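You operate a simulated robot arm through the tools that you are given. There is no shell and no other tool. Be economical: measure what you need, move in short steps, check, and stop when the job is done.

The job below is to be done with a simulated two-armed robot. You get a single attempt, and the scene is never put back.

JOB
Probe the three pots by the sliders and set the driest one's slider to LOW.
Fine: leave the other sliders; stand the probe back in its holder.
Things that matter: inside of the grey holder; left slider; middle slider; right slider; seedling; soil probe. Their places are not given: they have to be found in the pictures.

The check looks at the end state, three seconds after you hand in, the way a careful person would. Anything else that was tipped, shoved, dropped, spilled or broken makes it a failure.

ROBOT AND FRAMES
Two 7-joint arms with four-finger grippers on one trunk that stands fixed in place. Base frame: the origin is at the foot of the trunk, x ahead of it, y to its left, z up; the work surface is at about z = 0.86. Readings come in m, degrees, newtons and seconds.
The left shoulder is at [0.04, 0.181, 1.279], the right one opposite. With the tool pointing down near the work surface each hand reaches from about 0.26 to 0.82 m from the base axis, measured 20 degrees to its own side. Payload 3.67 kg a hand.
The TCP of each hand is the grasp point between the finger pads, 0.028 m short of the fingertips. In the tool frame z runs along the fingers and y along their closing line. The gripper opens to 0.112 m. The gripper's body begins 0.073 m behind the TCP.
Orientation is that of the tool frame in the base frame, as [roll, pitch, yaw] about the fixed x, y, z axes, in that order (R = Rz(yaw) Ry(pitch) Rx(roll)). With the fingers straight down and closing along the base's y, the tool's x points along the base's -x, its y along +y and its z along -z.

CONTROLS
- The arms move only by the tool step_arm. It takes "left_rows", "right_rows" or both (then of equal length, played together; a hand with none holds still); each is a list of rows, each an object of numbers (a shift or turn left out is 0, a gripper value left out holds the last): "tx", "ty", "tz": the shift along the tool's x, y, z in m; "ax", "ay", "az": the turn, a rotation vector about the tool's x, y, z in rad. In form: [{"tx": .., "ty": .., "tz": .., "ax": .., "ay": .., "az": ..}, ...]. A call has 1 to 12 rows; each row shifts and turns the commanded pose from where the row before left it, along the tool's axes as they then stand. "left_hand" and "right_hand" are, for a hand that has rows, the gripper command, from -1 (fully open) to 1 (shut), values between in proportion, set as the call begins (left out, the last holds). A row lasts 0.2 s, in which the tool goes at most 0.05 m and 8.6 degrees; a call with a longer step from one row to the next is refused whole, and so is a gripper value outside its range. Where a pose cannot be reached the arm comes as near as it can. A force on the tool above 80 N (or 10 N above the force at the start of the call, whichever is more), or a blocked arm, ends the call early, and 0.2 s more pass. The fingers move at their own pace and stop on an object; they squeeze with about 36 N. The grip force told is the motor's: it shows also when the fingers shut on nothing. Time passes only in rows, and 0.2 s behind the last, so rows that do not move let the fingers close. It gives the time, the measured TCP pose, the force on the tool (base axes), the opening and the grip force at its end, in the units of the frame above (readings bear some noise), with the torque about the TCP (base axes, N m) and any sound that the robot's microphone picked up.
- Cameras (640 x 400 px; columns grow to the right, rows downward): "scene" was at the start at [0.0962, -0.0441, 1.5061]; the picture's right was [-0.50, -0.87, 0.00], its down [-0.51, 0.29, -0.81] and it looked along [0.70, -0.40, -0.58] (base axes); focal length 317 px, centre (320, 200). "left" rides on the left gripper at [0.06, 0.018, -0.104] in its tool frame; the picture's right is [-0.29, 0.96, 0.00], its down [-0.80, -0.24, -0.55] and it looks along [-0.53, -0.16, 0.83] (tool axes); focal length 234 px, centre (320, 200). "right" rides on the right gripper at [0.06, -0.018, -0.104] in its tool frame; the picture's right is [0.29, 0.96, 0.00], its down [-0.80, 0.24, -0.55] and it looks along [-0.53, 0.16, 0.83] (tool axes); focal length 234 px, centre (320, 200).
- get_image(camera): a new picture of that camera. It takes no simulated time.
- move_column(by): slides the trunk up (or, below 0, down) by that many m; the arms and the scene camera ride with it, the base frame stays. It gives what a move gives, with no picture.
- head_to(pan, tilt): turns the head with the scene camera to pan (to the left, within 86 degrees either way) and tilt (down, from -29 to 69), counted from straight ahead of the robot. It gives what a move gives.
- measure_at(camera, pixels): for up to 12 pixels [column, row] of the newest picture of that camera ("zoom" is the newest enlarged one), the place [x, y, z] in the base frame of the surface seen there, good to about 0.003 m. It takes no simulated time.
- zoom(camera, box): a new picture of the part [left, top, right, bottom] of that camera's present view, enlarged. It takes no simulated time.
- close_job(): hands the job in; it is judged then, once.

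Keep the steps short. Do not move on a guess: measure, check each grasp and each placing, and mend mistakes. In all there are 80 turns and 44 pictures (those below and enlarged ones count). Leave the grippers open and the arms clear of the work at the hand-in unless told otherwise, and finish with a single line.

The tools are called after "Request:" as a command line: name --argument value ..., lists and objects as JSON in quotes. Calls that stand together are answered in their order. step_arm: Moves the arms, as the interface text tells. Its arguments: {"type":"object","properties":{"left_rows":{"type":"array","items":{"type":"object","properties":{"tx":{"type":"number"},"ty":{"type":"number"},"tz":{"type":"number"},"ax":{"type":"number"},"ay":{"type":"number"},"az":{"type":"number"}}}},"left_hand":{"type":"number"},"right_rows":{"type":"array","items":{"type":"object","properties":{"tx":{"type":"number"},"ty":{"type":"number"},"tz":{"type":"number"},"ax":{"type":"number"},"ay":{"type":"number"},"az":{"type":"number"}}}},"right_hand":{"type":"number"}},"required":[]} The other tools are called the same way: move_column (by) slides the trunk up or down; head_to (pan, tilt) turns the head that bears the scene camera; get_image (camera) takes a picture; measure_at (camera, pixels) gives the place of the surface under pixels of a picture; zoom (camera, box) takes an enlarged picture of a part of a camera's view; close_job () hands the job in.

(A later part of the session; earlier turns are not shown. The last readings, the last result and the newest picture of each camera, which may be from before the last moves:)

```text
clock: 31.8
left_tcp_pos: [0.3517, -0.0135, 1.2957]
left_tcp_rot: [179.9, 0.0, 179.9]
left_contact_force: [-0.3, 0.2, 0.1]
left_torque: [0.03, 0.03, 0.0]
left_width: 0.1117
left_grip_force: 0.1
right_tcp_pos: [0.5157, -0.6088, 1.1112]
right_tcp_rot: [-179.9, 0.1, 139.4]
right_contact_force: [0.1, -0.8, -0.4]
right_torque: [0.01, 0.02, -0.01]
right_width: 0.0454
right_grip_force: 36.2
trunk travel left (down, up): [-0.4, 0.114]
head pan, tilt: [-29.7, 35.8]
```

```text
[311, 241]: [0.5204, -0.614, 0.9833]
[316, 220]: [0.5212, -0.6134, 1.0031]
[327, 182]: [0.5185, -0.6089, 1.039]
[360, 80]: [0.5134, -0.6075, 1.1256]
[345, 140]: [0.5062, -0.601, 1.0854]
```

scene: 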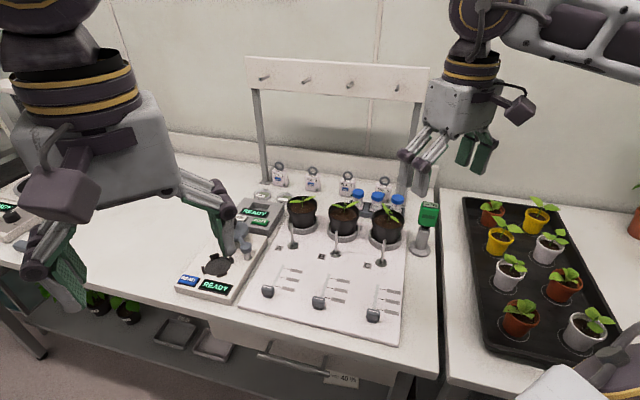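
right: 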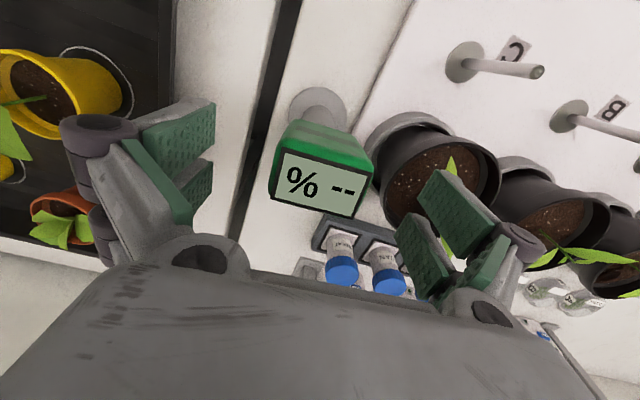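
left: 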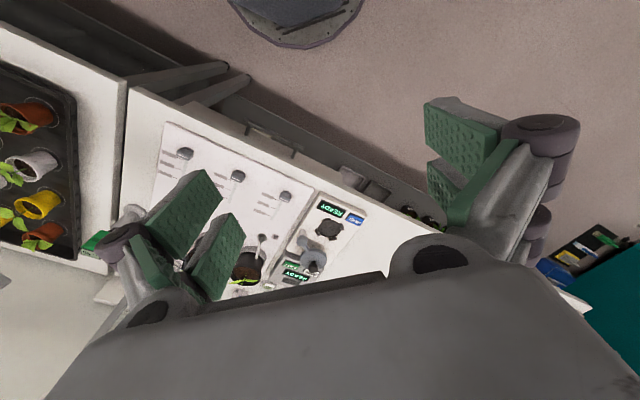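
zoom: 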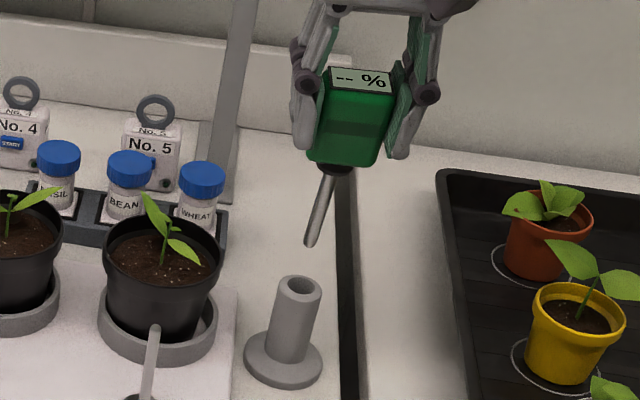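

Needle leans ~5° (tip set back from the TCP by ~10 mm). I carry it at safe height to above B's dark spot (0.696,-0.469) and tilt the hand 0.08 rad so the needle hangs vertical.

Request:
step_arm --right_rows '[{"tz": -0.03}, {"tx": -0.0077, "ty": 0.0372}, {"tx": -0.0077, "ty": 0.0372}, {"tx": -0.0077, "ty": 0.0372}, {"tx": -0.0077, "ty": 0.0372}, {"tx": -0.0077, "ty": 0.0372}, {"tx": -0.0077, "ty": 0.0372}, {"ay": 0.08}, {}, {"tx": -0.0024, "tz": 0.03}, {"tx": -0.0008, "tz": 0.01}, {}]'

Request:
zoom --camera "scene" --box '[310, 160, 380, 230]'

```text
clock: 34.4
left_tcp_pos: [0.3502, -0.013, 1.2964]
left_tcp_rot: [-180.0, 0.0, -179.9]
left_contact_force: [-0.3, 0.3, -0.5]
left_torque: [0.0, 0.01, -0.01]
left_width: 0.112
left_grip_force: 0.1
right_tcp_pos: [0.6929, -0.4673, 1.0995]
right_tcp_rot: [-180.0, -4.5, 139.5]
right_contact_force: [0.0, -0.3, -0.7]
right_torque: [0.0, -0.01, -0.05]
right_width: 0.0455
right_grip_force: 36.5
trunk travel left (down, up): [-0.4, 0.114]
head pan, tilt: [-29.7, 35.8]
```

```text
5.71 times, centred on (345, 195) of scene
```

zoom: 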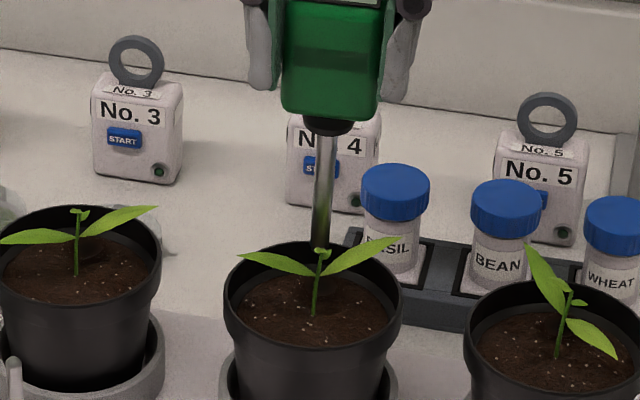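

Needle hangs behind B's stem. Measure tip and the dark spot's centre.

Request:
measure_at --camera "zoom" --pixels '[[319, 238], [322, 200], [326, 145], [331, 281], [340, 290], [305, 285], [350, 280], [243, 256], [395, 240], [90, 245], [105, 250], [75, 250]]'

```text
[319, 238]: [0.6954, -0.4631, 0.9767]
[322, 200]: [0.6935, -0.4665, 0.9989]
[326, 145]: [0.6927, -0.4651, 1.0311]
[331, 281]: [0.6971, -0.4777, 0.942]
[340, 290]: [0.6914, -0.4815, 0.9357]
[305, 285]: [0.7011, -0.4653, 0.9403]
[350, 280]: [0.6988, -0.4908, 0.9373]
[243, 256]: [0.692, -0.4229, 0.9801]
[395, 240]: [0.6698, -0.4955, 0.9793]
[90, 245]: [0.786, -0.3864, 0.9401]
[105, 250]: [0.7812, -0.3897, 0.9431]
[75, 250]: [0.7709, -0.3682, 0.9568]
```

Needle centre (0.696,-0.468) is on the spot, ~13 mm from the leaf line. Nudge back 3 mm and descend 48 mm slowly.

Request:
step_arm --right_rows '[{"tx": -0.0035}, {"tx": -0.0006, "tz": 0.008}, {"tx": -0.0006, "tz": 0.008}, {"tx": -0.0006, "tz": 0.008}, {"tx": -0.0006, "tz": 0.008}, {"tx": -0.0006, "tz": 0.008}, {"tx": -0.0006, "tz": 0.008}, {}]'

```text
clock: 36.2
left_tcp_pos: [0.3503, -0.0129, 1.2954]
left_tcp_rot: [180.0, 0.0, 180.0]
left_contact_force: [-0.2, -0.5, 0.2]
left_torque: [-0.02, 0.0, 0.01]
left_width: 0.1116
left_grip_force: 0.0
right_tcp_pos: [0.6958, -0.4699, 1.0511]
right_tcp_rot: [180.0, -4.6, 139.4]
right_contact_force: [-0.5, -0.5, -0.4]
right_torque: [0.07, 0.07, 0.0]
right_width: 0.0457
right_grip_force: 35.6
trunk travel left (down, up): [-0.4, 0.114]
head pan, tilt: [-29.7, 35.8]
```

No resistance at tip z≈0.925: it is the probe hole. Another 20 mm in, then read.

Request:
step_arm --right_rows '[{"tx": -0.0005, "tz": 0.007}, {"tx": -0.0005, "tz": 0.007}, {"tx": -0.0004, "tz": 0.006}, {}, {}, {}, {}]'

Request:
zoom --camera "scene" --box '[310, 145, 380, 225]'

```text
clock: 37.8
left_tcp_pos: [0.3505, -0.0128, 1.2949]
left_tcp_rot: [180.0, 0.1, -180.0]
left_contact_force: [0.7, 0.9, -0.4]
left_torque: [0.03, 0.0, -0.01]
left_width: 0.1122
left_grip_force: 0.0
right_tcp_pos: [0.6952, -0.4705, 1.0315]
right_tcp_rot: [179.8, -4.6, 139.5]
right_contact_force: [0.4, 0.8, -1.0]
right_torque: [-0.01, 0.0, -0.01]
right_width: 0.0453
right_grip_force: 36.5
trunk travel left (down, up): [-0.4, 0.114]
head pan, tilt: [-29.7, 35.8]
```

```text
5.00 times, centred on (345, 185) of scene
```

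zoom: 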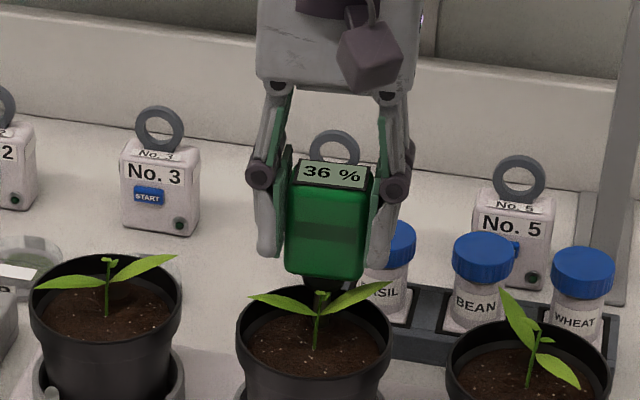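

B reads 36 %. Withdraw straight up 0.1 m, move to A's hole ≈(0.784,-0.382) (TCP (0.7825,-0.3825)), staying high.

Request:
step_arm --right_rows '[{"tx": 0.0016, "tz": -0.02}, {"tx": 0.0016, "tz": -0.02}, {"tx": 0.0016, "tz": -0.02}, {"tx": 0.0016, "tz": -0.02}, {"tx": 0.0016, "tz": -0.02}, {"tx": -0.0025, "ty": 0.0306}, {"tx": -0.0025, "ty": 0.0306}, {"tx": -0.0025, "ty": 0.0306}, {"tx": -0.0024, "ty": 0.0306}, {}, {"tx": -0.0024, "tz": 0.03}, {}]'

Request:
zoom --camera "scene" --box '[270, 160, 330, 220]'

```text
clock: 40.4
left_tcp_pos: [0.35, -0.0136, 1.2951]
left_tcp_rot: [180.0, 0.0, -179.9]
left_contact_force: [2.2, 0.0, -0.7]
left_torque: [-0.01, -0.01, -0.02]
left_width: 0.1117
left_grip_force: 0.0
right_tcp_pos: [0.7141, -0.3863, 1.1056]
right_tcp_rot: [180.0, -4.4, 139.5]
right_contact_force: [-0.7, -0.3, -0.4]
right_torque: [0.03, -0.01, 0.0]
right_width: 0.0456
right_grip_force: 35.5
right hand out of reach, approached as far as the arm can: row 7, 8, 9
trunk travel left (down, up): [-0.4, 0.114]
head pan, tilt: [-29.7, 35.8]
```

```text
6.67 times, centred on (300, 190) of scene
```

zoom: 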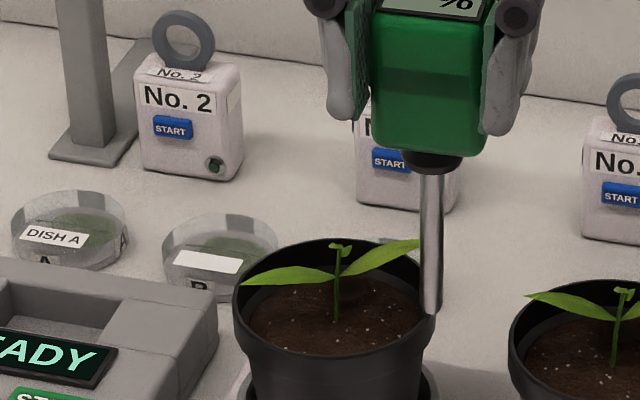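

A is beyond reach with this hand tilt; I'll do C first with this grip and regrip with an outward tilt for A later. Raise 30 mm and carry to above C's hole, far side from the leaf: needle target (0.610,-0.560).

Request:
step_arm --right_rows '[{"tx": 0.0024, "tz": -0.03}, {}, {"tx": -0.0052, "ty": -0.0335}, {"tx": -0.0052, "ty": -0.0335}, {"tx": -0.0052, "ty": -0.0335}, {"tx": -0.0052, "ty": -0.0335}, {"tx": -0.0052, "ty": -0.0335}, {"tx": -0.0052, "ty": -0.0335}, {}, {"tx": -0.0016, "tz": 0.02}, {}]'

Request:
zoom --camera "scene" --box '[364, 170, 414, 230]'

```text
clock: 42.8
left_tcp_pos: [0.3498, -0.0134, 1.296]
left_tcp_rot: [-180.0, 0.0, -180.0]
left_contact_force: [0.4, -0.8, -0.1]
left_torque: [0.01, 0.02, 0.01]
left_width: 0.112
left_grip_force: 0.0
right_tcp_pos: [0.6096, -0.5593, 1.1126]
right_tcp_rot: [-180.0, -4.6, 139.5]
right_contact_force: [0.1, 0.3, -1.9]
right_torque: [0.0, 0.03, 0.03]
right_width: 0.0456
right_grip_force: 36.0
trunk travel left (down, up): [-0.4, 0.114]
head pan, tilt: [-29.7, 35.8]
```

```text
6.67 times, centred on (389, 200) of scene
```

zoom: 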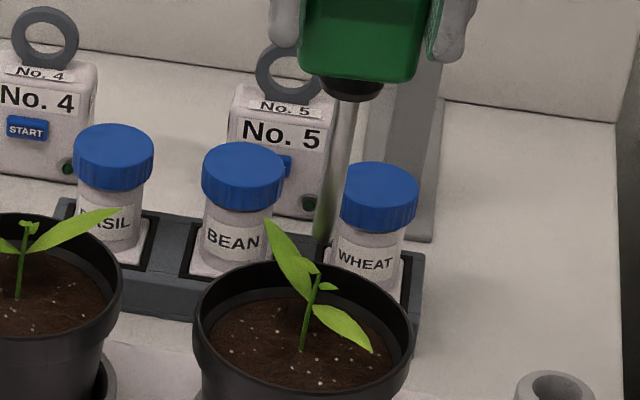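

Measure the needle tip, leaf and hole precisely.

Request:
measure_at --camera "zoom" --pixels '[[321, 232], [326, 205], [338, 150], [346, 110], [265, 222], [285, 250], [300, 265], [297, 310], [290, 305], [318, 300], [375, 180], [370, 349]]'

```text
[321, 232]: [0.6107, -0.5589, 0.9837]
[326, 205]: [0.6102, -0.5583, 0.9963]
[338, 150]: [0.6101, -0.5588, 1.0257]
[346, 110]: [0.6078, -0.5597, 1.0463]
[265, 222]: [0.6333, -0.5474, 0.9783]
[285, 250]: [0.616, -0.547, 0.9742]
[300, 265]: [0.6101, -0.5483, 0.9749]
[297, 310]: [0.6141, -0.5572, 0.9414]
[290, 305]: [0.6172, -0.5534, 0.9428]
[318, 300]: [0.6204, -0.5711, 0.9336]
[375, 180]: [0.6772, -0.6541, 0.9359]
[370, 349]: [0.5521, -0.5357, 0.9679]
```

Needle centre ≈(0.6125,-0.5615), hole ≈(0.611,-0.5575), leaf edge 12 mm away. Nudge 3 mm and descend 56 mm slowly.

Request:
step_arm --right_rows '[{"tx": 0.0027, "ty": 0.0016}, {"tx": -0.0006, "tz": 0.008}, {"tx": -0.0006, "tz": 0.008}, {"tx": -0.0006, "tz": 0.008}, {"tx": -0.0006, "tz": 0.008}, {"tx": -0.0006, "tz": 0.008}, {"tx": -0.0006, "tz": 0.008}, {"tx": -0.0006, "tz": 0.008}, {}]'

```text
clock: 44.8
left_tcp_pos: [0.35, -0.0141, 1.2957]
left_tcp_rot: [-179.9, 0.0, -179.9]
left_contact_force: [0.1, -0.3, 0.6]
left_torque: [-0.01, -0.01, -0.01]
left_width: 0.1121
left_grip_force: 0.2
right_tcp_pos: [0.6071, -0.5552, 1.0561]
right_tcp_rot: [180.0, -4.6, 139.4]
right_contact_force: [0.4, -0.1, -1.2]
right_torque: [0.0, 0.0, 0.03]
right_width: 0.0458
right_grip_force: 36.0
trunk travel left (down, up): [-0.4, 0.114]
head pan, tilt: [-29.7, 35.8]
```

No resistance. 22 mm further (TCP z≈1.034), as at B, then read.

Request:
step_arm --right_rows '[{"tx": -0.0006, "tz": 0.008}, {"tx": -0.0006, "tz": 0.008}, {"tx": -0.0005, "tz": 0.006}, {}, {}, {}, {}]'

Request:
zoom --camera "scene" --box '[355, 150, 425, 230]'

```text
clock: 46.4
left_tcp_pos: [0.3506, -0.0136, 1.2943]
left_tcp_rot: [180.0, 0.0, -179.9]
left_contact_force: [0.1, -1.2, 0.5]
left_torque: [0.0, 0.0, 0.02]
left_width: 0.112
left_grip_force: 0.1
right_tcp_pos: [0.6072, -0.5546, 1.0347]
right_tcp_rot: [179.9, -4.6, 139.5]
right_contact_force: [0.4, 0.2, -0.6]
right_torque: [0.0, -0.01, 0.01]
right_width: 0.0455
right_grip_force: 36.4
trunk travel left (down, up): [-0.4, 0.114]
head pan, tilt: [-29.7, 35.8]
```

```text
5.00 times, centred on (390, 190) of scene
```

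zoom: 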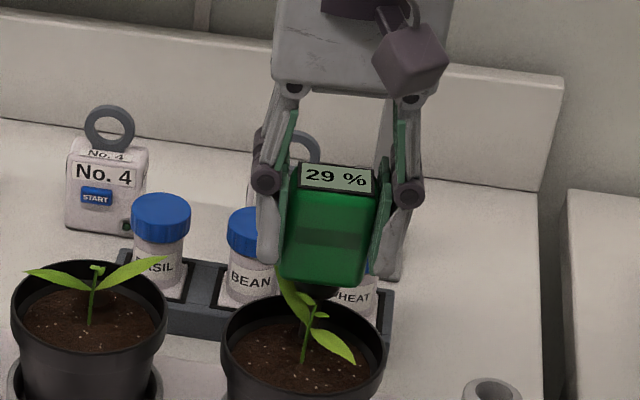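

C reads 29 %. Now withdraw up 0.095 m and carry the probe to above the holder (TCP (0.519,-0.6115)).

Request:
step_arm --right_rows '[{"tx": 0.0016, "tz": -0.02}, {"tx": 0.0016, "tz": -0.02}, {"tx": 0.0016, "tz": -0.02}, {"tx": 0.0016, "tz": -0.02}, {"tx": 0.0012, "tz": -0.015}, {"tx": 0.0075, "ty": -0.0251}, {"tx": 0.0075, "ty": -0.0251}, {"tx": 0.0075, "ty": -0.0251}, {"tx": 0.0075, "ty": -0.0251}, {}, {"tx": -0.0016, "tz": 0.02}, {}]'

Request:
zoom --camera "scene" --box '[400, 190, 450, 260]'

```text
clock: 49.0
left_tcp_pos: [0.3507, -0.0139, 1.295]
left_tcp_rot: [-180.0, 0.0, -180.0]
left_contact_force: [-0.7, 0.3, 0.9]
left_torque: [0.0, -0.02, -0.01]
left_width: 0.1122
left_grip_force: 0.0
right_tcp_pos: [0.5179, -0.6133, 1.1103]
right_tcp_rot: [180.0, -4.6, 139.5]
right_contact_force: [-1.2, 0.2, -1.4]
right_torque: [0.03, -0.04, 0.01]
right_width: 0.0455
right_grip_force: 36.2
trunk travel left (down, up): [-0.4, 0.114]
head pan, tilt: [-29.7, 35.8]
```

```text
5.71 times, centred on (425, 225) of scene
```

zoom: 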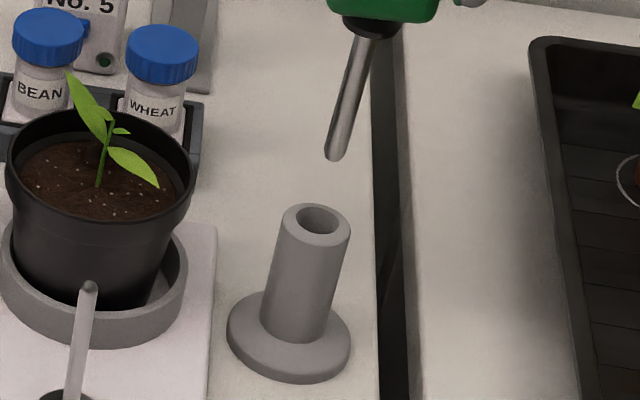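

Request:
measure_at --camera "zoom" --pixels '[[335, 154], [341, 130], [352, 90], [365, 50], [316, 206], [317, 241], [286, 222], [348, 230], [289, 215], [316, 222]]'

```text
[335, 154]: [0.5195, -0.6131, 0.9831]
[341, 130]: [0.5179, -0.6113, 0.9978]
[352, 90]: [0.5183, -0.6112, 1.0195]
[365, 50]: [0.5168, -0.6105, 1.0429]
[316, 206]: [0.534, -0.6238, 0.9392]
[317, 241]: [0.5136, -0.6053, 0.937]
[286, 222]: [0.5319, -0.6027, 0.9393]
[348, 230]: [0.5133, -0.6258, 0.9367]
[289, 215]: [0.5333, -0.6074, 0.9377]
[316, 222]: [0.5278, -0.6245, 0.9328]
```

Mouth centre ≈(0.523,-0.6145), needle ≈(0.5205,-0.615). Nudge 2.5 mm and lower 92 mm.

Request:
step_arm --right_rows '[{"tx": -0.0019, "ty": 0.0016}, {"tx": -0.0012, "tz": 0.015}, {"tx": -0.0012, "tz": 0.015}, {"tx": -0.0012, "tz": 0.015}, {"tx": -0.0012, "tz": 0.015}, {"tx": -0.0012, "tz": 0.015}, {"tx": -0.0012, "tz": 0.015}, {"tx": -0.0004, "tz": 0.005}, {"tx": -0.0004, "tz": 0.005}, {}]'

```text
clock: 51.2
left_tcp_pos: [0.3512, -0.0125, 1.2961]
left_tcp_rot: [180.0, 0.0, 180.0]
left_contact_force: [0.5, 0.3, 0.0]
left_torque: [0.0, 0.0, -0.01]
left_width: 0.1119
left_grip_force: 0.2
right_tcp_pos: [0.5222, -0.6123, 1.0121]
right_tcp_rot: [180.0, -4.6, 139.5]
right_contact_force: [-0.1, 0.2, -1.1]
right_torque: [-0.01, -0.01, 0.02]
right_width: 0.0455
right_grip_force: 35.4
trunk travel left (down, up): [-0.4, 0.114]
head pan, tilt: [-29.7, 35.8]
```

Lower the last 9 mm, release, and tilt the open hand outward (−0.38 rad) about the grasp point.

Request:
step_arm --right_rows '[{"tx": -0.0002, "tz": 0.003}, {"tx": -0.0002, "tz": 0.003}, {"tx": -0.0002, "tz": 0.003}, {}]'

Request:
step_arm --right_rows '[{}, {}, {}, {"ay": -0.127}, {"ay": -0.127}, {"ay": -0.126}, {}]' --right_hand -1

Request:
get_image --camera "right"

```text
clock: 52.2
left_tcp_pos: [0.3503, -0.0138, 1.2959]
left_tcp_rot: [180.0, -0.1, 180.0]
left_contact_force: [-0.3, 0.3, -0.6]
left_torque: [0.0, 0.03, 0.02]
left_width: 0.1122
left_grip_force: 0.0
right_tcp_pos: [0.5209, -0.6128, 1.0058]
right_tcp_rot: [180.0, -4.3, 139.5]
right_contact_force: [-1.1, -3.1, 12.3]
right_torque: [-0.45, 0.08, 0.0]
right_width: 0.0454
right_grip_force: 36.3
trunk travel left (down, up): [-0.4, 0.114]
head pan, tilt: [-29.7, 35.8]
```

```text
clock: 53.8
left_tcp_pos: [0.3506, -0.0146, 1.2955]
left_tcp_rot: [-180.0, -0.1, 179.9]
left_contact_force: [0.3, 0.4, 0.7]
left_torque: [0.03, 0.01, 0.0]
left_width: 0.1118
left_grip_force: 0.1
right_tcp_pos: [0.5212, -0.6128, 1.0032]
right_tcp_rot: [180.0, 17.1, 139.4]
right_contact_force: [0.7, -0.7, -0.8]
right_torque: [-0.02, 0.05, 0.06]
right_width: 0.1119
right_grip_force: 0.2
trunk travel left (down, up): [-0.4, 0.114]
head pan, tilt: [-29.7, 35.8]
```

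```text
6 pictures are left
```

right: 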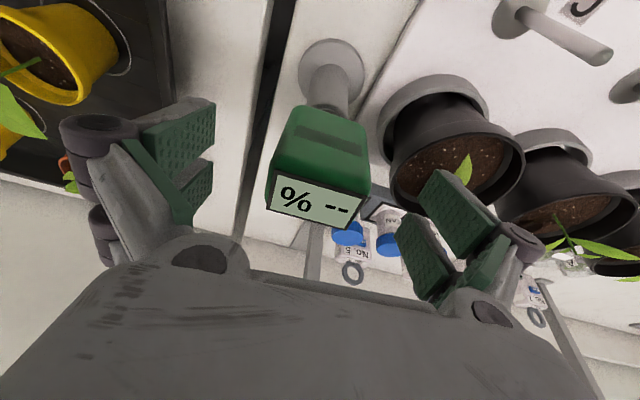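

Request:
measure_at --camera "right" --pixels '[[277, 173], [364, 196], [268, 210], [350, 228], [318, 202], [322, 128], [320, 165]]'

```text
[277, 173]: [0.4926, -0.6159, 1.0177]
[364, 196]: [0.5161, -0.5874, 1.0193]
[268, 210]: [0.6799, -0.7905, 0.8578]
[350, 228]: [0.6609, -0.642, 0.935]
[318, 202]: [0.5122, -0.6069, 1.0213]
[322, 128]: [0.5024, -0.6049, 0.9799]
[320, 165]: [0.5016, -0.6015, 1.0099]
```

Head leans as before, centre ≈(0.513,-0.608). Shift onto it, close, lift 0.11 m, and tilt back 0.08 rad so the needle hangs vertical.

Request:
step_arm --right_rows '[{"tx": 0.0082, "ty": -0.0017, "tz": -0.0025}, {}]'

Request:
step_arm --right_rows '[{}, {}, {}, {}, {}]' --right_hand 1

Request:
step_arm --right_rows '[{"tx": -0.0059, "tz": -0.0191}, {"tx": -0.0059, "tz": -0.0191}, {"tx": -0.0059, "tz": -0.0191}, {"tx": -0.0059, "tz": -0.0191}, {"tx": -0.0059, "tz": -0.0191}, {"tx": -0.0059, "tz": -0.0191}, {"tx": -0.0024, "tz": -0.0076}, {"ay": 0.08}, {}]'

```text
clock: 54.4
left_tcp_pos: [0.3511, -0.014, 1.2955]
left_tcp_rot: [-180.0, -0.1, 180.0]
left_contact_force: [-0.2, 0.0, -0.1]
left_torque: [-0.01, 0.01, 0.0]
left_width: 0.1118
left_grip_force: 0.0
right_tcp_pos: [0.5143, -0.6082, 1.0025]
right_tcp_rot: [180.0, 17.2, 139.5]
right_contact_force: [-0.1, 0.3, 0.1]
right_torque: [0.03, 0.0, 0.0]
right_width: 0.1121
right_grip_force: 0.1
trunk travel left (down, up): [-0.4, 0.114]
head pan, tilt: [-29.7, 35.8]
```

```text
clock: 55.6
left_tcp_pos: [0.3502, -0.0137, 1.2958]
left_tcp_rot: [180.0, 0.0, -180.0]
left_contact_force: [-0.9, -0.6, -0.2]
left_torque: [0.0, 0.0, 0.0]
left_width: 0.112
left_grip_force: 0.1
right_tcp_pos: [0.5135, -0.6079, 1.0029]
right_tcp_rot: [-180.0, 17.3, 139.5]
right_contact_force: [2.0, 1.2, 0.8]
right_torque: [0.0, -0.07, 0.04]
right_width: 0.0457
right_grip_force: 36.3
trunk travel left (down, up): [-0.4, 0.114]
head pan, tilt: [-29.7, 35.8]
```

```text
clock: 57.6
left_tcp_pos: [0.3505, -0.013, 1.2955]
left_tcp_rot: [180.0, 0.0, -180.0]
left_contact_force: [-0.4, 0.6, 0.3]
left_torque: [0.03, -0.02, 0.01]
left_width: 0.112
left_grip_force: 0.1
right_tcp_pos: [0.5143, -0.6084, 1.1305]
right_tcp_rot: [179.9, 12.7, 139.5]
right_contact_force: [0.6, 0.6, -1.2]
right_torque: [0.01, -0.04, -0.02]
right_width: 0.0456
right_grip_force: 36.2
trunk travel left (down, up): [-0.4, 0.114]
head pan, tilt: [-29.7, 35.8]
```

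Now travel to above A's hole at (0.784,-0.383), tip kept at z≈1.006.

Request:
step_arm --right_rows '[{"tx": -0.0054, "ty": 0.0346, "tz": 0.0012}, {"tx": -0.0054, "ty": 0.0346, "tz": 0.0012}, {"tx": -0.0054, "ty": 0.0346, "tz": 0.0012}, {"tx": -0.0054, "ty": 0.0346, "tz": 0.0012}, {"tx": -0.0054, "ty": 0.0346, "tz": 0.0012}, {"tx": -0.0054, "ty": 0.0346, "tz": 0.0012}, {"tx": -0.0054, "ty": 0.0346, "tz": 0.0012}, {"tx": -0.0054, "ty": 0.0346, "tz": 0.0012}, {"tx": -0.0054, "ty": 0.0346, "tz": 0.0012}, {"tx": -0.0054, "ty": 0.0346, "tz": 0.0012}, {}]'

```text
clock: 60.0
left_tcp_pos: [0.3495, -0.0135, 1.2957]
left_tcp_rot: [180.0, 0.1, 179.9]
left_contact_force: [-0.7, -0.7, 0.7]
left_torque: [0.01, 0.01, 0.0]
left_width: 0.1118
left_grip_force: 0.1
right_tcp_pos: [0.7589, -0.3842, 1.1329]
right_tcp_rot: [179.9, 12.7, 139.5]
right_contact_force: [-1.2, 0.5, -1.3]
right_torque: [0.0, 0.0, 0.0]
right_width: 0.0456
right_grip_force: 36.1
right hand out of reach, approached as far as the arm can: row 10
trunk travel left (down, up): [-0.4, 0.114]
head pan, tilt: [-29.7, 35.8]
```

22 mm short. Raising the trunk brings the shoulder level with the wrist and gains reach: raise 0.11 m, the hand rides up clear.

Request:
move_column --by 0.11

Request:
step_arm --right_rows '[{"tx": 0.0055, "tz": 0.0244}, {"tx": 0.0055, "tz": 0.0244}, {"tx": 0.0055, "tz": 0.0244}, {"tx": 0.0055, "tz": 0.0244}, {}]'

```text
clock: 61.4
left_tcp_pos: [0.3524, -0.0141, 1.4054]
left_tcp_rot: [179.9, 0.1, -180.0]
left_contact_force: [1.1, -0.4, -0.8]
left_torque: [0.02, 0.02, 0.02]
left_width: 0.1119
left_grip_force: 0.0
right_tcp_pos: [0.7597, -0.3837, 1.2414]
right_tcp_rot: [-180.0, 12.6, 139.6]
right_contact_force: [0.4, 0.0, -1.0]
right_torque: [-0.02, -0.05, -0.01]
right_width: 0.0458
right_grip_force: 36.4
trunk travel left (down, up): [-0.51, 0.004]
head pan, tilt: [-29.7, 35.8]
```

```text
clock: 62.6
left_tcp_pos: [0.3509, -0.0137, 1.405]
left_tcp_rot: [180.0, 0.0, -180.0]
left_contact_force: [0.5, 0.3, -0.9]
left_torque: [0.01, 0.01, -0.02]
left_width: 0.1123
left_grip_force: 0.0
right_tcp_pos: [0.741, -0.3878, 1.1463]
right_tcp_rot: [179.9, 12.7, 139.4]
right_contact_force: [0.9, 0.2, -1.9]
right_torque: [0.04, 0.01, -0.01]
right_width: 0.0456
right_grip_force: 36.4
right hand out of reach, approached as far as the arm can: row 2, 3, 4
trunk travel left (down, up): [-0.51, 0.004]
head pan, tilt: [-29.7, 35.8]
```

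Going lower relative to the shoulder reduced the reach, so raising was the wrong way. Plan: bring the probe back over the free area near (0.52,-0.42), high; lower the trunk there; then regrip in the holder with more outward tilt.

Request:
step_arm --right_rows '[{"tx": 0.0158, "ty": -0.021, "tz": -0.0138}, {"tx": 0.0158, "ty": -0.021, "tz": -0.0138}, {"tx": 0.0158, "ty": -0.021, "tz": -0.0138}, {"tx": 0.0158, "ty": -0.021, "tz": -0.0138}, {"tx": 0.0158, "ty": -0.021, "tz": -0.0138}, {"tx": 0.0158, "ty": -0.021, "tz": -0.0138}, {"tx": 0.0158, "ty": -0.021, "tz": -0.0138}, {"tx": 0.0158, "ty": -0.021, "tz": -0.0138}, {}]'

```text
clock: 64.6
left_tcp_pos: [0.3517, -0.0136, 1.406]
left_tcp_rot: [-179.9, 0.1, -180.0]
left_contact_force: [-0.5, 0.1, 0.2]
left_torque: [-0.01, 0.02, 0.01]
left_width: 0.1122
left_grip_force: 0.1
right_tcp_pos: [0.5187, -0.4207, 1.2271]
right_tcp_rot: [180.0, 12.6, 139.6]
right_contact_force: [0.5, -0.4, -2.0]
right_torque: [0.02, 0.0, -0.02]
right_width: 0.0454
right_grip_force: 36.0
trunk travel left (down, up): [-0.51, 0.004]
head pan, tilt: [-29.7, 35.8]
```

Request:
move_column --by -0.15

```text
clock: 66.4
left_tcp_pos: [0.3504, -0.0133, 1.2548]
left_tcp_rot: [180.0, -0.1, 180.0]
left_contact_force: [-0.4, -0.5, -0.7]
left_torque: [-0.01, 0.0, 0.02]
left_width: 0.1121
left_grip_force: 0.2
right_tcp_pos: [0.5184, -0.4203, 1.0774]
right_tcp_rot: [179.9, 12.8, 139.4]
right_contact_force: [0.4, 0.0, -1.9]
right_torque: [0.01, -0.01, -0.02]
right_width: 0.0454
right_grip_force: 35.9
trunk travel left (down, up): [-0.36, 0.154]
head pan, tilt: [-29.7, 35.8]
```

Raise 60 mm and carry to above the holder, TCP (0.5195,-0.612).

Request:
step_arm --right_rows '[{"tx": -0.0066, "tz": -0.0293}, {"tx": -0.0066, "tz": -0.0293}, {"tx": -0.0204, "ty": -0.0242, "tz": 0.0046}, {"tx": -0.0204, "ty": -0.0242, "tz": 0.0046}, {"tx": -0.0204, "ty": -0.0242, "tz": 0.0046}, {"tx": -0.0204, "ty": -0.0242, "tz": 0.0046}, {"tx": -0.0204, "ty": -0.0242, "tz": 0.0046}, {"tx": -0.0204, "ty": -0.0242, "tz": 0.0046}, {}]'

```text
clock: 68.4
left_tcp_pos: [0.3508, -0.0132, 1.2544]
left_tcp_rot: [-179.9, 0.0, -180.0]
left_contact_force: [-0.4, 0.4, 0.6]
left_torque: [-0.03, 0.0, -0.01]
left_width: 0.1121
left_grip_force: 0.0
right_tcp_pos: [0.5213, -0.6126, 1.1376]
right_tcp_rot: [180.0, 12.7, 139.5]
right_contact_force: [-0.2, 0.0, -1.3]
right_torque: [0.01, -0.02, -0.01]
right_width: 0.0453
right_grip_force: 36.3
trunk travel left (down, up): [-0.36, 0.154]
head pan, tilt: [-29.7, 35.8]
```

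Descend 0.095 m and check force at the mouth.

Request:
step_arm --right_rows '[{"tx": 0.0044, "tz": 0.0195}, {"tx": 0.0044, "tz": 0.0195}, {"tx": 0.0044, "tz": 0.0195}, {"tx": 0.0022, "tz": 0.0098}, {"tx": 0.0022, "tz": 0.0098}, {"tx": 0.0011, "tz": 0.0049}, {"tx": 0.0011, "tz": 0.0049}, {"tx": 0.0011, "tz": 0.0049}, {}]'

```text
clock: 70.4
left_tcp_pos: [0.351, -0.0146, 1.2545]
left_tcp_rot: [180.0, 0.0, -180.0]
left_contact_force: [-0.2, -0.3, 0.2]
left_torque: [0.01, 0.0, 0.02]
left_width: 0.1121
left_grip_force: 0.1
right_tcp_pos: [0.5201, -0.6117, 1.0414]
right_tcp_rot: [179.9, 12.7, 139.5]
right_contact_force: [-0.1, 0.5, -2.2]
right_torque: [0.0, -0.01, 0.0]
right_width: 0.0453
right_grip_force: 35.8
trunk travel left (down, up): [-0.36, 0.154]
head pan, tilt: [-29.7, 35.8]
```

Needle entered without contact. Lower another 37 mm to seat.

Request:
step_arm --right_rows '[{"tx": 0.0022, "tz": 0.0098}, {"tx": 0.0022, "tz": 0.0098}, {"tx": 0.0018, "tz": 0.0078}, {"tx": 0.0009, "tz": 0.0039}, {"tx": 0.0006, "tz": 0.0029}, {"tx": 0.0004, "tz": 0.002}, {}]'

```text
clock: 72.0
left_tcp_pos: [0.3505, -0.0139, 1.2552]
left_tcp_rot: [180.0, 0.0, -180.0]
left_contact_force: [0.6, -1.1, -0.6]
left_torque: [0.01, 0.03, 0.0]
left_width: 0.1117
left_grip_force: 0.0
right_tcp_pos: [0.521, -0.613, 1.0046]
right_tcp_rot: [179.8, 12.6, 139.4]
right_contact_force: [0.2, 0.1, -1.1]
right_torque: [0.03, 0.0, -0.02]
right_width: 0.0453
right_grip_force: 35.7
trunk travel left (down, up): [-0.36, 0.154]
head pan, tilt: [-29.7, 35.8]
```

Seated. Release, tilt the open hand a further 0.42 rad, shift to the known leaning head position, and close.

Request:
step_arm --right_rows '[{}, {}, {}, {"ay": -0.14}, {"ay": -0.14}, {"ay": -0.14}, {"tx": 0.007, "ty": -0.0009, "tz": -0.0053}, {}]' --right_hand -1

Request:
measure_at --camera "right" --pixels '[[318, 202]]'

Request:
step_arm --right_rows '[{}, {}, {}, {}, {}]' --right_hand 1

```text
clock: 73.8
left_tcp_pos: [0.3509, -0.0138, 1.2543]
left_tcp_rot: [-180.0, 0.0, -179.9]
left_contact_force: [0.2, -0.4, 0.1]
left_torque: [0.01, -0.02, 0.0]
left_width: 0.1121
left_grip_force: 0.0
right_tcp_pos: [0.5136, -0.6089, 1.0047]
right_tcp_rot: [179.8, 36.8, 139.5]
right_contact_force: [-0.1, -0.3, 0.2]
right_torque: [0.03, -0.01, -0.01]
right_width: 0.112
right_grip_force: 0.0
trunk travel left (down, up): [-0.36, 0.154]
head pan, tilt: [-29.7, 35.8]
```

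```text
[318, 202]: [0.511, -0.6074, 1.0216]
```

```text
clock: 75.0
left_tcp_pos: [0.3498, -0.0136, 1.2551]
left_tcp_rot: [-180.0, 0.0, -180.0]
left_contact_force: [0.4, 0.2, -0.4]
left_torque: [0.02, 0.0, 0.03]
left_width: 0.1119
left_grip_force: 0.1
right_tcp_pos: [0.5135, -0.6078, 1.004]
right_tcp_rot: [179.9, 36.7, 139.4]
right_contact_force: [0.4, 0.9, 0.0]
right_torque: [0.01, -0.06, 0.01]
right_width: 0.0453
right_grip_force: 35.8
trunk travel left (down, up): [-0.36, 0.154]
head pan, tilt: [-29.7, 35.8]
```

Gripped at 45 mm. Lift straight up 0.13 m and tilt back 0.08 rad.

Request:
step_arm --right_rows '[{"tx": -0.0129, "tz": -0.0172}, {"tx": -0.0129, "tz": -0.0172}, {"tx": -0.0129, "tz": -0.0172}, {"tx": -0.0129, "tz": -0.0172}, {"tx": -0.0129, "tz": -0.0172}, {"tx": -0.0129, "tz": -0.0172}, {"ay": 0.08}, {}]'

```text
clock: 76.8
left_tcp_pos: [0.35, -0.0143, 1.2549]
left_tcp_rot: [-180.0, 0.0, 180.0]
left_contact_force: [-0.3, 0.9, -0.4]
left_torque: [0.01, -0.02, 0.03]
left_width: 0.1119
left_grip_force: 0.0
right_tcp_pos: [0.5135, -0.6078, 1.1341]
right_tcp_rot: [179.9, 32.1, 139.5]
right_contact_force: [0.2, 0.1, -0.4]
right_torque: [-0.01, -0.01, -0.02]
right_width: 0.0457
right_grip_force: 35.9
trunk travel left (down, up): [-0.36, 0.154]
head pan, tilt: [-29.7, 35.8]
```

Carry to above A's hole, TCP (0.7805,-0.3805).

Request:
step_arm --right_rows '[{"tx": -0.0047, "ty": 0.0346, "tz": 0.00295}, {"tx": -0.0047, "ty": 0.0346, "tz": 0.00295}, {"tx": -0.0047, "ty": 0.0346, "tz": 0.00295}, {"tx": -0.0047, "ty": 0.0346, "tz": 0.00295}, {"tx": -0.0047, "ty": 0.0346, "tz": 0.00295}, {"tx": -0.0047, "ty": 0.0346, "tz": 0.00295}, {"tx": -0.0047, "ty": 0.0346, "tz": 0.00295}, {"tx": -0.0047, "ty": 0.0346, "tz": 0.00295}, {"tx": -0.0047, "ty": 0.0346, "tz": 0.00295}, {"tx": -0.0047, "ty": 0.0346, "tz": 0.00295}, {}]'

Request:
zoom --camera "scene" --box '[268, 120, 338, 210]'

```text
clock: 79.2
left_tcp_pos: [0.3498, -0.0147, 1.2552]
left_tcp_rot: [180.0, -0.1, -180.0]
left_contact_force: [-0.2, 0.3, -0.5]
left_torque: [0.0, -0.05, 0.0]
left_width: 0.112
left_grip_force: 0.0
right_tcp_pos: [0.7793, -0.3802, 1.1353]
right_tcp_rot: [179.9, 32.2, 139.4]
right_contact_force: [0.6, -0.8, -1.4]
right_torque: [0.02, 0.0, 0.02]
right_width: 0.0456
right_grip_force: 35.3
trunk travel left (down, up): [-0.36, 0.154]
head pan, tilt: [-29.7, 35.8]
```

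```text
4.44 times, centred on (303, 165) of scene
```

zoom: 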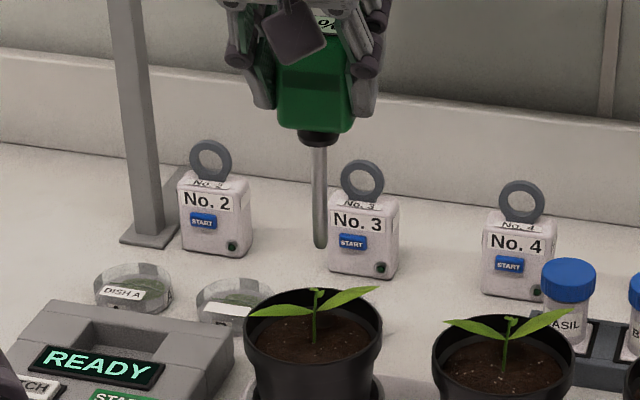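

Reached this time. Measure the needle, the dark spot and leaf tips at A.

Request:
measure_at --camera "zoom" --pixels '[[319, 243], [318, 200], [318, 155], [322, 322], [330, 325], [310, 322], [338, 330], [326, 332], [252, 313], [374, 289], [314, 340], [345, 322]]'

```text
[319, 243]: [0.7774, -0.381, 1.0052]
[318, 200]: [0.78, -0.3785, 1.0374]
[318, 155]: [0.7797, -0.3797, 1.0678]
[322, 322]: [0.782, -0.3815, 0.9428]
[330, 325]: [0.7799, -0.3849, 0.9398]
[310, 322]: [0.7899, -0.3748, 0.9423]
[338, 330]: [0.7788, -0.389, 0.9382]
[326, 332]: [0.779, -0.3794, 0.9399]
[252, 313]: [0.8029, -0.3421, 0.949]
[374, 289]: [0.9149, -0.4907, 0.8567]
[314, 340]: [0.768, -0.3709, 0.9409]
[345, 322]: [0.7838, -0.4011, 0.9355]
```

Needle (0.7815,-0.3825) vs hole ≈(0.7835,-0.382). Nudge 2 mm and descend 88 mm, slowly at the end.

Request:
step_arm --right_rows '[{"tx": -0.0013, "ty": 0.0013, "tz": 0.0008}, {"tx": 0.0107, "tz": 0.0169}, {"tx": 0.0107, "tz": 0.0169}, {"tx": 0.0043, "tz": 0.0068}, {"tx": 0.0043, "tz": 0.0068}, {"tx": 0.0043, "tz": 0.0068}, {"tx": 0.0043, "tz": 0.0068}, {"tx": 0.0043, "tz": 0.0068}, {"tx": 0.0043, "tz": 0.0068}, {}]'

```text
clock: 81.4
left_tcp_pos: [0.3513, -0.0134, 1.2545]
left_tcp_rot: [-179.9, 0.0, 180.0]
left_contact_force: [-0.5, -0.3, 1.1]
left_torque: [0.01, 0.0, -0.02]
left_width: 0.1119
left_grip_force: 0.0
right_tcp_pos: [0.7826, -0.3795, 1.0459]
right_tcp_rot: [179.9, 32.2, 139.5]
right_contact_force: [0.2, 0.5, -1.7]
right_torque: [0.0, 0.01, -0.02]
right_width: 0.0455
right_grip_force: 36.3
trunk travel left (down, up): [-0.36, 0.154]
head pan, tilt: [-29.7, 35.8]
```

No contact. 12 mm more, then read via the wrist camera (also keeping the sliders in view).

Request:
step_arm --right_rows '[{"tx": 0.0032, "tz": 0.0051}, {"tx": 0.0032, "tz": 0.0051}, {}, {}, {}, {}]'

Request:
get_image --camera "right"

```text
clock: 82.8
left_tcp_pos: [0.3519, -0.0125, 1.2545]
left_tcp_rot: [-180.0, 0.0, 180.0]
left_contact_force: [-0.1, -1.0, 0.2]
left_torque: [0.01, 0.0, -0.02]
left_width: 0.1119
left_grip_force: 0.1
right_tcp_pos: [0.7831, -0.3803, 1.034]
right_tcp_rot: [180.0, 32.1, 139.5]
right_contact_force: [0.2, -0.6, -1.2]
right_torque: [-0.01, -0.02, -0.02]
right_width: 0.0456
right_grip_force: 36.3
trunk travel left (down, up): [-0.36, 0.154]
head pan, tilt: [-29.7, 35.8]
```

```text
4 pictures are left
```

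right: 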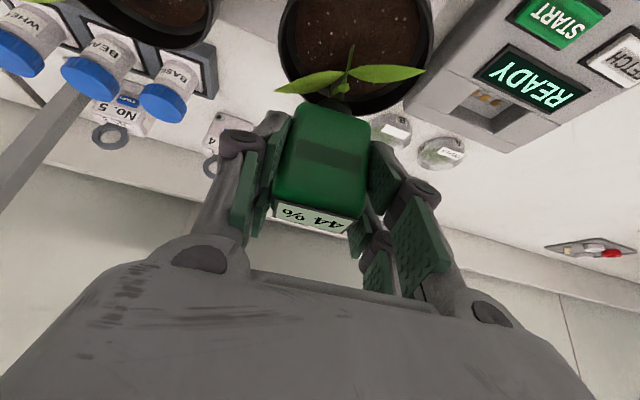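

It seems to read 44 %, upside-down and foreshortened; I confirm enlarged since it decides the job.

Request:
zoom --camera "right" --box '[270, 195, 360, 240]'

```text
7.11 times, centred on (315, 218) of right
```

zoom: 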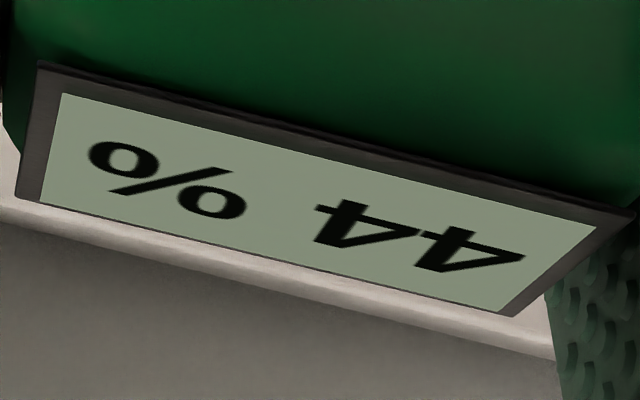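

A = 44 %, B = 36 %, C = 29 %: C is driest, so the right slider goes to LOW. First withdraw 0.1 m and return to above the holder.

Request:
step_arm --right_rows '[{"tx": -0.0107, "tz": -0.0169}, {"tx": -0.0107, "tz": -0.0169}, {"tx": -0.0107, "tz": -0.0169}, {"tx": -0.0107, "tz": -0.0169}, {"tx": -0.0107, "tz": -0.0169}, {}]'

Request:
step_arm --right_rows '[{"tx": 0.0041, "ty": -0.0347, "tz": -0.0026}, {"tx": 0.0041, "ty": -0.0347, "tz": -0.0026}, {"tx": 0.0041, "ty": -0.0347, "tz": -0.0026}, {"tx": 0.0041, "ty": -0.0347, "tz": -0.0026}, {"tx": 0.0041, "ty": -0.0347, "tz": -0.0026}, {"tx": 0.0041, "ty": -0.0347, "tz": -0.0026}, {"tx": 0.0041, "ty": -0.0347, "tz": -0.0026}, {"tx": 0.0041, "ty": -0.0347, "tz": -0.0026}, {"tx": 0.0041, "ty": -0.0347, "tz": -0.0026}, {"tx": 0.0041, "ty": -0.0347, "tz": -0.0026}, {}]'

```text
clock: 84.2
left_tcp_pos: [0.3511, -0.0134, 1.2537]
left_tcp_rot: [180.0, 0.0, 180.0]
left_contact_force: [0.4, -0.1, 0.0]
left_torque: [-0.02, 0.04, -0.06]
left_width: 0.1119
left_grip_force: 0.0
right_tcp_pos: [0.7824, -0.3798, 1.1352]
right_tcp_rot: [179.9, 32.1, 139.5]
right_contact_force: [0.0, 0.1, -1.1]
right_torque: [0.0, 0.0, 0.02]
right_width: 0.0455
right_grip_force: 36.1
trunk travel left (down, up): [-0.36, 0.154]
head pan, tilt: [-29.7, 35.8]
```

```text
clock: 86.6
left_tcp_pos: [0.3511, -0.013, 1.2547]
left_tcp_rot: [180.0, -0.1, -180.0]
left_contact_force: [-0.4, -0.2, 0.2]
left_torque: [-0.01, 0.0, 0.0]
left_width: 0.1121
left_grip_force: 0.1
right_tcp_pos: [0.5214, -0.6126, 1.1329]
right_tcp_rot: [180.0, 32.1, 139.6]
right_contact_force: [0.3, -0.5, -1.2]
right_torque: [0.01, 0.03, 0.01]
right_width: 0.0456
right_grip_force: 35.8
trunk travel left (down, up): [-0.36, 0.154]
head pan, tilt: [-29.7, 35.8]
```

Same pose as the last good seating. Lower 92 mm and check.

Request:
step_arm --right_rows '[{"tx": 0.0107, "tz": 0.0169}, {"tx": 0.0107, "tz": 0.0169}, {"tx": 0.0107, "tz": 0.0169}, {"tx": 0.0053, "tz": 0.0085}, {"tx": 0.0053, "tz": 0.0085}, {"tx": 0.0032, "tz": 0.0051}, {"tx": 0.0032, "tz": 0.0051}, {}]'

```text
clock: 88.4
left_tcp_pos: [0.3503, -0.0128, 1.2546]
left_tcp_rot: [-179.9, 0.0, 180.0]
left_contact_force: [0.6, -0.4, 0.1]
left_torque: [0.01, -0.02, 0.01]
left_width: 0.1119
left_grip_force: 0.1
right_tcp_pos: [0.5188, -0.6129, 1.0416]
right_tcp_rot: [179.9, 32.0, 139.4]
right_contact_force: [-0.6, -0.7, -0.9]
right_torque: [0.03, 0.0, 0.01]
right_width: 0.0457
right_grip_force: 36.4
trunk travel left (down, up): [-0.36, 0.154]
head pan, tilt: [-29.7, 35.8]
```

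No contact inside the holder. Lower the last 37 mm, release, back out along the fingers, and straighten the hand.

Request:
step_arm --right_rows '[{"tx": 0.0053, "tz": 0.0085}, {"tx": 0.0053, "tz": 0.0085}, {"tx": 0.0043, "tz": 0.0068}, {"tx": 0.0021, "tz": 0.0034}, {"tx": 0.0016, "tz": 0.0025}, {"tx": 0.0008, "tz": 0.0013}, {}]'

Request:
step_arm --right_rows '[{}, {}, {}, {"tz": -0.02}, {"tz": -0.03}, {"tz": -0.05}, {"tz": -0.05}, {"ay": 0.14}, {"ay": 0.14}, {"ay": 0.14}, {"ay": 0.14}, {}]' --right_hand -1

```text
clock: 90.0
left_tcp_pos: [0.3516, -0.0146, 1.2555]
left_tcp_rot: [180.0, 0.0, 180.0]
left_contact_force: [-1.1, 0.0, -0.5]
left_torque: [0.03, 0.03, -0.02]
left_width: 0.1121
left_grip_force: 0.1
right_tcp_pos: [0.5205, -0.6134, 1.0053]
right_tcp_rot: [179.8, 32.1, 139.5]
right_contact_force: [0.6, -0.4, -1.0]
right_torque: [0.04, 0.0, -0.01]
right_width: 0.0452
right_grip_force: 35.8
trunk travel left (down, up): [-0.36, 0.154]
head pan, tilt: [-29.7, 35.8]
```

```text
clock: 92.6
left_tcp_pos: [0.351, -0.0139, 1.2547]
left_tcp_rot: [180.0, 0.0, 179.9]
left_contact_force: [0.1, 0.1, 0.7]
left_torque: [-0.01, -0.02, -0.03]
left_width: 0.1118
left_grip_force: 0.2
right_tcp_pos: [0.4578, -0.561, 1.1328]
right_tcp_rot: [179.9, 0.1, 139.6]
right_contact_force: [0.0, 0.1, 0.1]
right_torque: [-0.04, 0.0, 0.02]
right_width: 0.112
right_grip_force: 0.1
trunk travel left (down, up): [-0.36, 0.154]
head pan, tilt: [-29.7, 35.8]
```

Probe released. Now I move the right hand to hover over the right slider's knob (≈(0.40,-0.352)), turned to the board's 45°, and take one close picture for labels and knob.

Request:
step_arm --right_rows '[{"tx": 0.03, "ty": 0.0202}, {"tx": 0.03, "ty": 0.0202}, {"tx": 0.03, "ty": 0.0202}, {"tx": 0.03, "ty": 0.0202}, {"tx": 0.03, "ty": 0.0202}, {"tx": 0.03, "ty": 0.0202}, {"az": 0.08}, {"tz": 0.045}, {"tz": 0.045}, {"tz": 0.04}, {}]'

Request:
get_image --camera "right"

```text
clock: 95.0
left_tcp_pos: [0.35, -0.0129, 1.2551]
left_tcp_rot: [-179.9, 0.0, -180.0]
left_contact_force: [-0.4, 0.5, -0.2]
left_torque: [-0.03, 0.01, -0.02]
left_width: 0.1124
left_grip_force: 0.1
right_tcp_pos: [0.4002, -0.3523, 1.0028]
right_tcp_rot: [179.9, 0.1, 134.8]
right_contact_force: [0.8, -0.4, -1.0]
right_torque: [-0.02, -0.03, -0.02]
right_width: 0.1119
right_grip_force: 0.0
trunk travel left (down, up): [-0.36, 0.154]
head pan, tilt: [-29.7, 35.8]
```

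```text
2 pictures are left
```

right: 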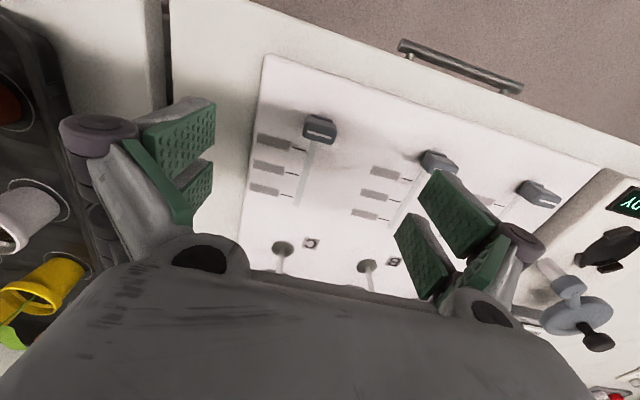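

Knob at (319,128), labels at (272,142), (267,168), (263,190). Enlarge to read them, and measure the knob and ticks.

Request:
measure_at --camera "right" --pixels '[[305, 118], [336, 124], [303, 128], [334, 133], [319, 127], [299, 149], [294, 176], [291, 195], [303, 196], [312, 155], [272, 142]]'

Request:
zoom --camera "right" --box '[240, 105, 350, 210]'

```text
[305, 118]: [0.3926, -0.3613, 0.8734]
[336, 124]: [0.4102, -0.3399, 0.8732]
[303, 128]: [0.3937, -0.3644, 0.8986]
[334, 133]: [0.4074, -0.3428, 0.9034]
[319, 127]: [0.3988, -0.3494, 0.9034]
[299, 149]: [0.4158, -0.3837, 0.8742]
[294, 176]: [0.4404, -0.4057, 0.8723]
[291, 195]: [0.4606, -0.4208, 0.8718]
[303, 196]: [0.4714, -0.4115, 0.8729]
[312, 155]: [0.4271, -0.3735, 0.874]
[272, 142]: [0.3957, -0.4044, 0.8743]
```

```text
3.81 times, centred on (295, 158) of right
```

zoom: 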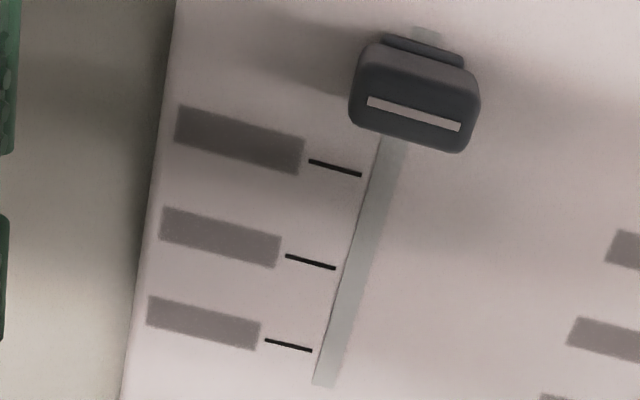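

Labels are unreadable even up close; the ticks run from the knob's bottom (off) end upward, so the first tick is LOW. I measure the indicator line, tick ends and track.

Request:
measure_at --camera "zoom" --pixels '[[370, 102], [414, 114], [458, 126], [312, 161], [359, 174], [288, 256], [333, 268], [310, 351], [395, 150], [330, 370], [400, 50], [365, 90]]'

```text
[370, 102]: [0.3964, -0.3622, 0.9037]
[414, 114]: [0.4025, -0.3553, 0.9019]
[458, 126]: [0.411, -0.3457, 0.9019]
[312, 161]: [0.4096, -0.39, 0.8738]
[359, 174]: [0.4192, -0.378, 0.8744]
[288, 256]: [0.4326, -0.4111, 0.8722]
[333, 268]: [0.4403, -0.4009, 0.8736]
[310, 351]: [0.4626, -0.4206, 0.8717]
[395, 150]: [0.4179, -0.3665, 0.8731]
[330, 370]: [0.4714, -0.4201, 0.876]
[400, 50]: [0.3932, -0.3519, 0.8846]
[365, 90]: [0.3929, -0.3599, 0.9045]
```

Along the track: indicator line s=0.5357, ticks at 0.5645, 0.5956, 0.6244 — even 0.03 steps, so LOW is 28.8 mm ahead. Descend over the knob (fingertips at z≈0.882), grip its sides, and slide 28.8 mm.

Request:
step_arm --right_rows '[{"tz": 0.03}, {"tz": 0.03}, {"tz": 0.02}, {"tz": 0.0125}, {}]'

Request:
step_arm --right_rows '[{}, {}, {}, {}, {}]' --right_hand 1

```text
clock: 96.2
left_tcp_pos: [0.3505, -0.0136, 1.2553]
left_tcp_rot: [180.0, 0.0, 180.0]
left_contact_force: [-0.5, 0.3, -0.8]
left_torque: [0.01, -0.01, 0.03]
left_width: 0.1118
left_grip_force: 0.1
right_tcp_pos: [0.4002, -0.3523, 0.9095]
right_tcp_rot: [179.8, 0.1, 135.0]
right_contact_force: [-0.3, -0.7, 0.3]
right_torque: [-0.01, 0.02, 0.0]
right_width: 0.1119
right_grip_force: 0.1
trunk travel left (down, up): [-0.36, 0.154]
head pan, tilt: [-29.7, 35.8]
```

```text
clock: 97.4
left_tcp_pos: [0.3502, -0.0137, 1.255]
left_tcp_rot: [-179.9, 0.0, 179.9]
left_contact_force: [0.1, -1.0, -0.4]
left_torque: [0.0, -0.03, 0.0]
left_width: 0.1121
left_grip_force: 0.0
right_tcp_pos: [0.401, -0.3518, 0.9106]
right_tcp_rot: [179.9, 0.0, 134.9]
right_contact_force: [1.6, 2.2, -1.0]
right_torque: [0.08, -0.09, -0.01]
right_width: 0.0288
right_grip_force: 45.0
trunk travel left (down, up): [-0.36, 0.154]
head pan, tilt: [-29.7, 35.8]
```

Knob held (28.8 mm wide). Slide it 28.8 mm along the track.

Request:
step_arm --right_rows '[{"tx": -0.0058}, {"tx": -0.0058}, {"tx": -0.0058}, {"tx": -0.0058}, {"tx": -0.0056}, {}, {}]'

```text
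clock: 99.0
left_tcp_pos: [0.3496, -0.0133, 1.2549]
left_tcp_rot: [-180.0, 0.1, -180.0]
left_contact_force: [0.2, 0.8, 1.0]
left_torque: [0.01, 0.02, 0.02]
left_width: 0.1119
left_grip_force: 0.0
right_tcp_pos: [0.4228, -0.3711, 0.9101]
right_tcp_rot: [180.0, 0.1, 134.9]
right_contact_force: [1.6, 0.8, 7.4]
right_torque: [0.03, -0.22, 0.04]
right_width: 0.0287
right_grip_force: 45.0
trunk travel left (down, up): [-0.36, 0.154]
head pan, tilt: [-29.7, 35.8]
5 turns are left
```

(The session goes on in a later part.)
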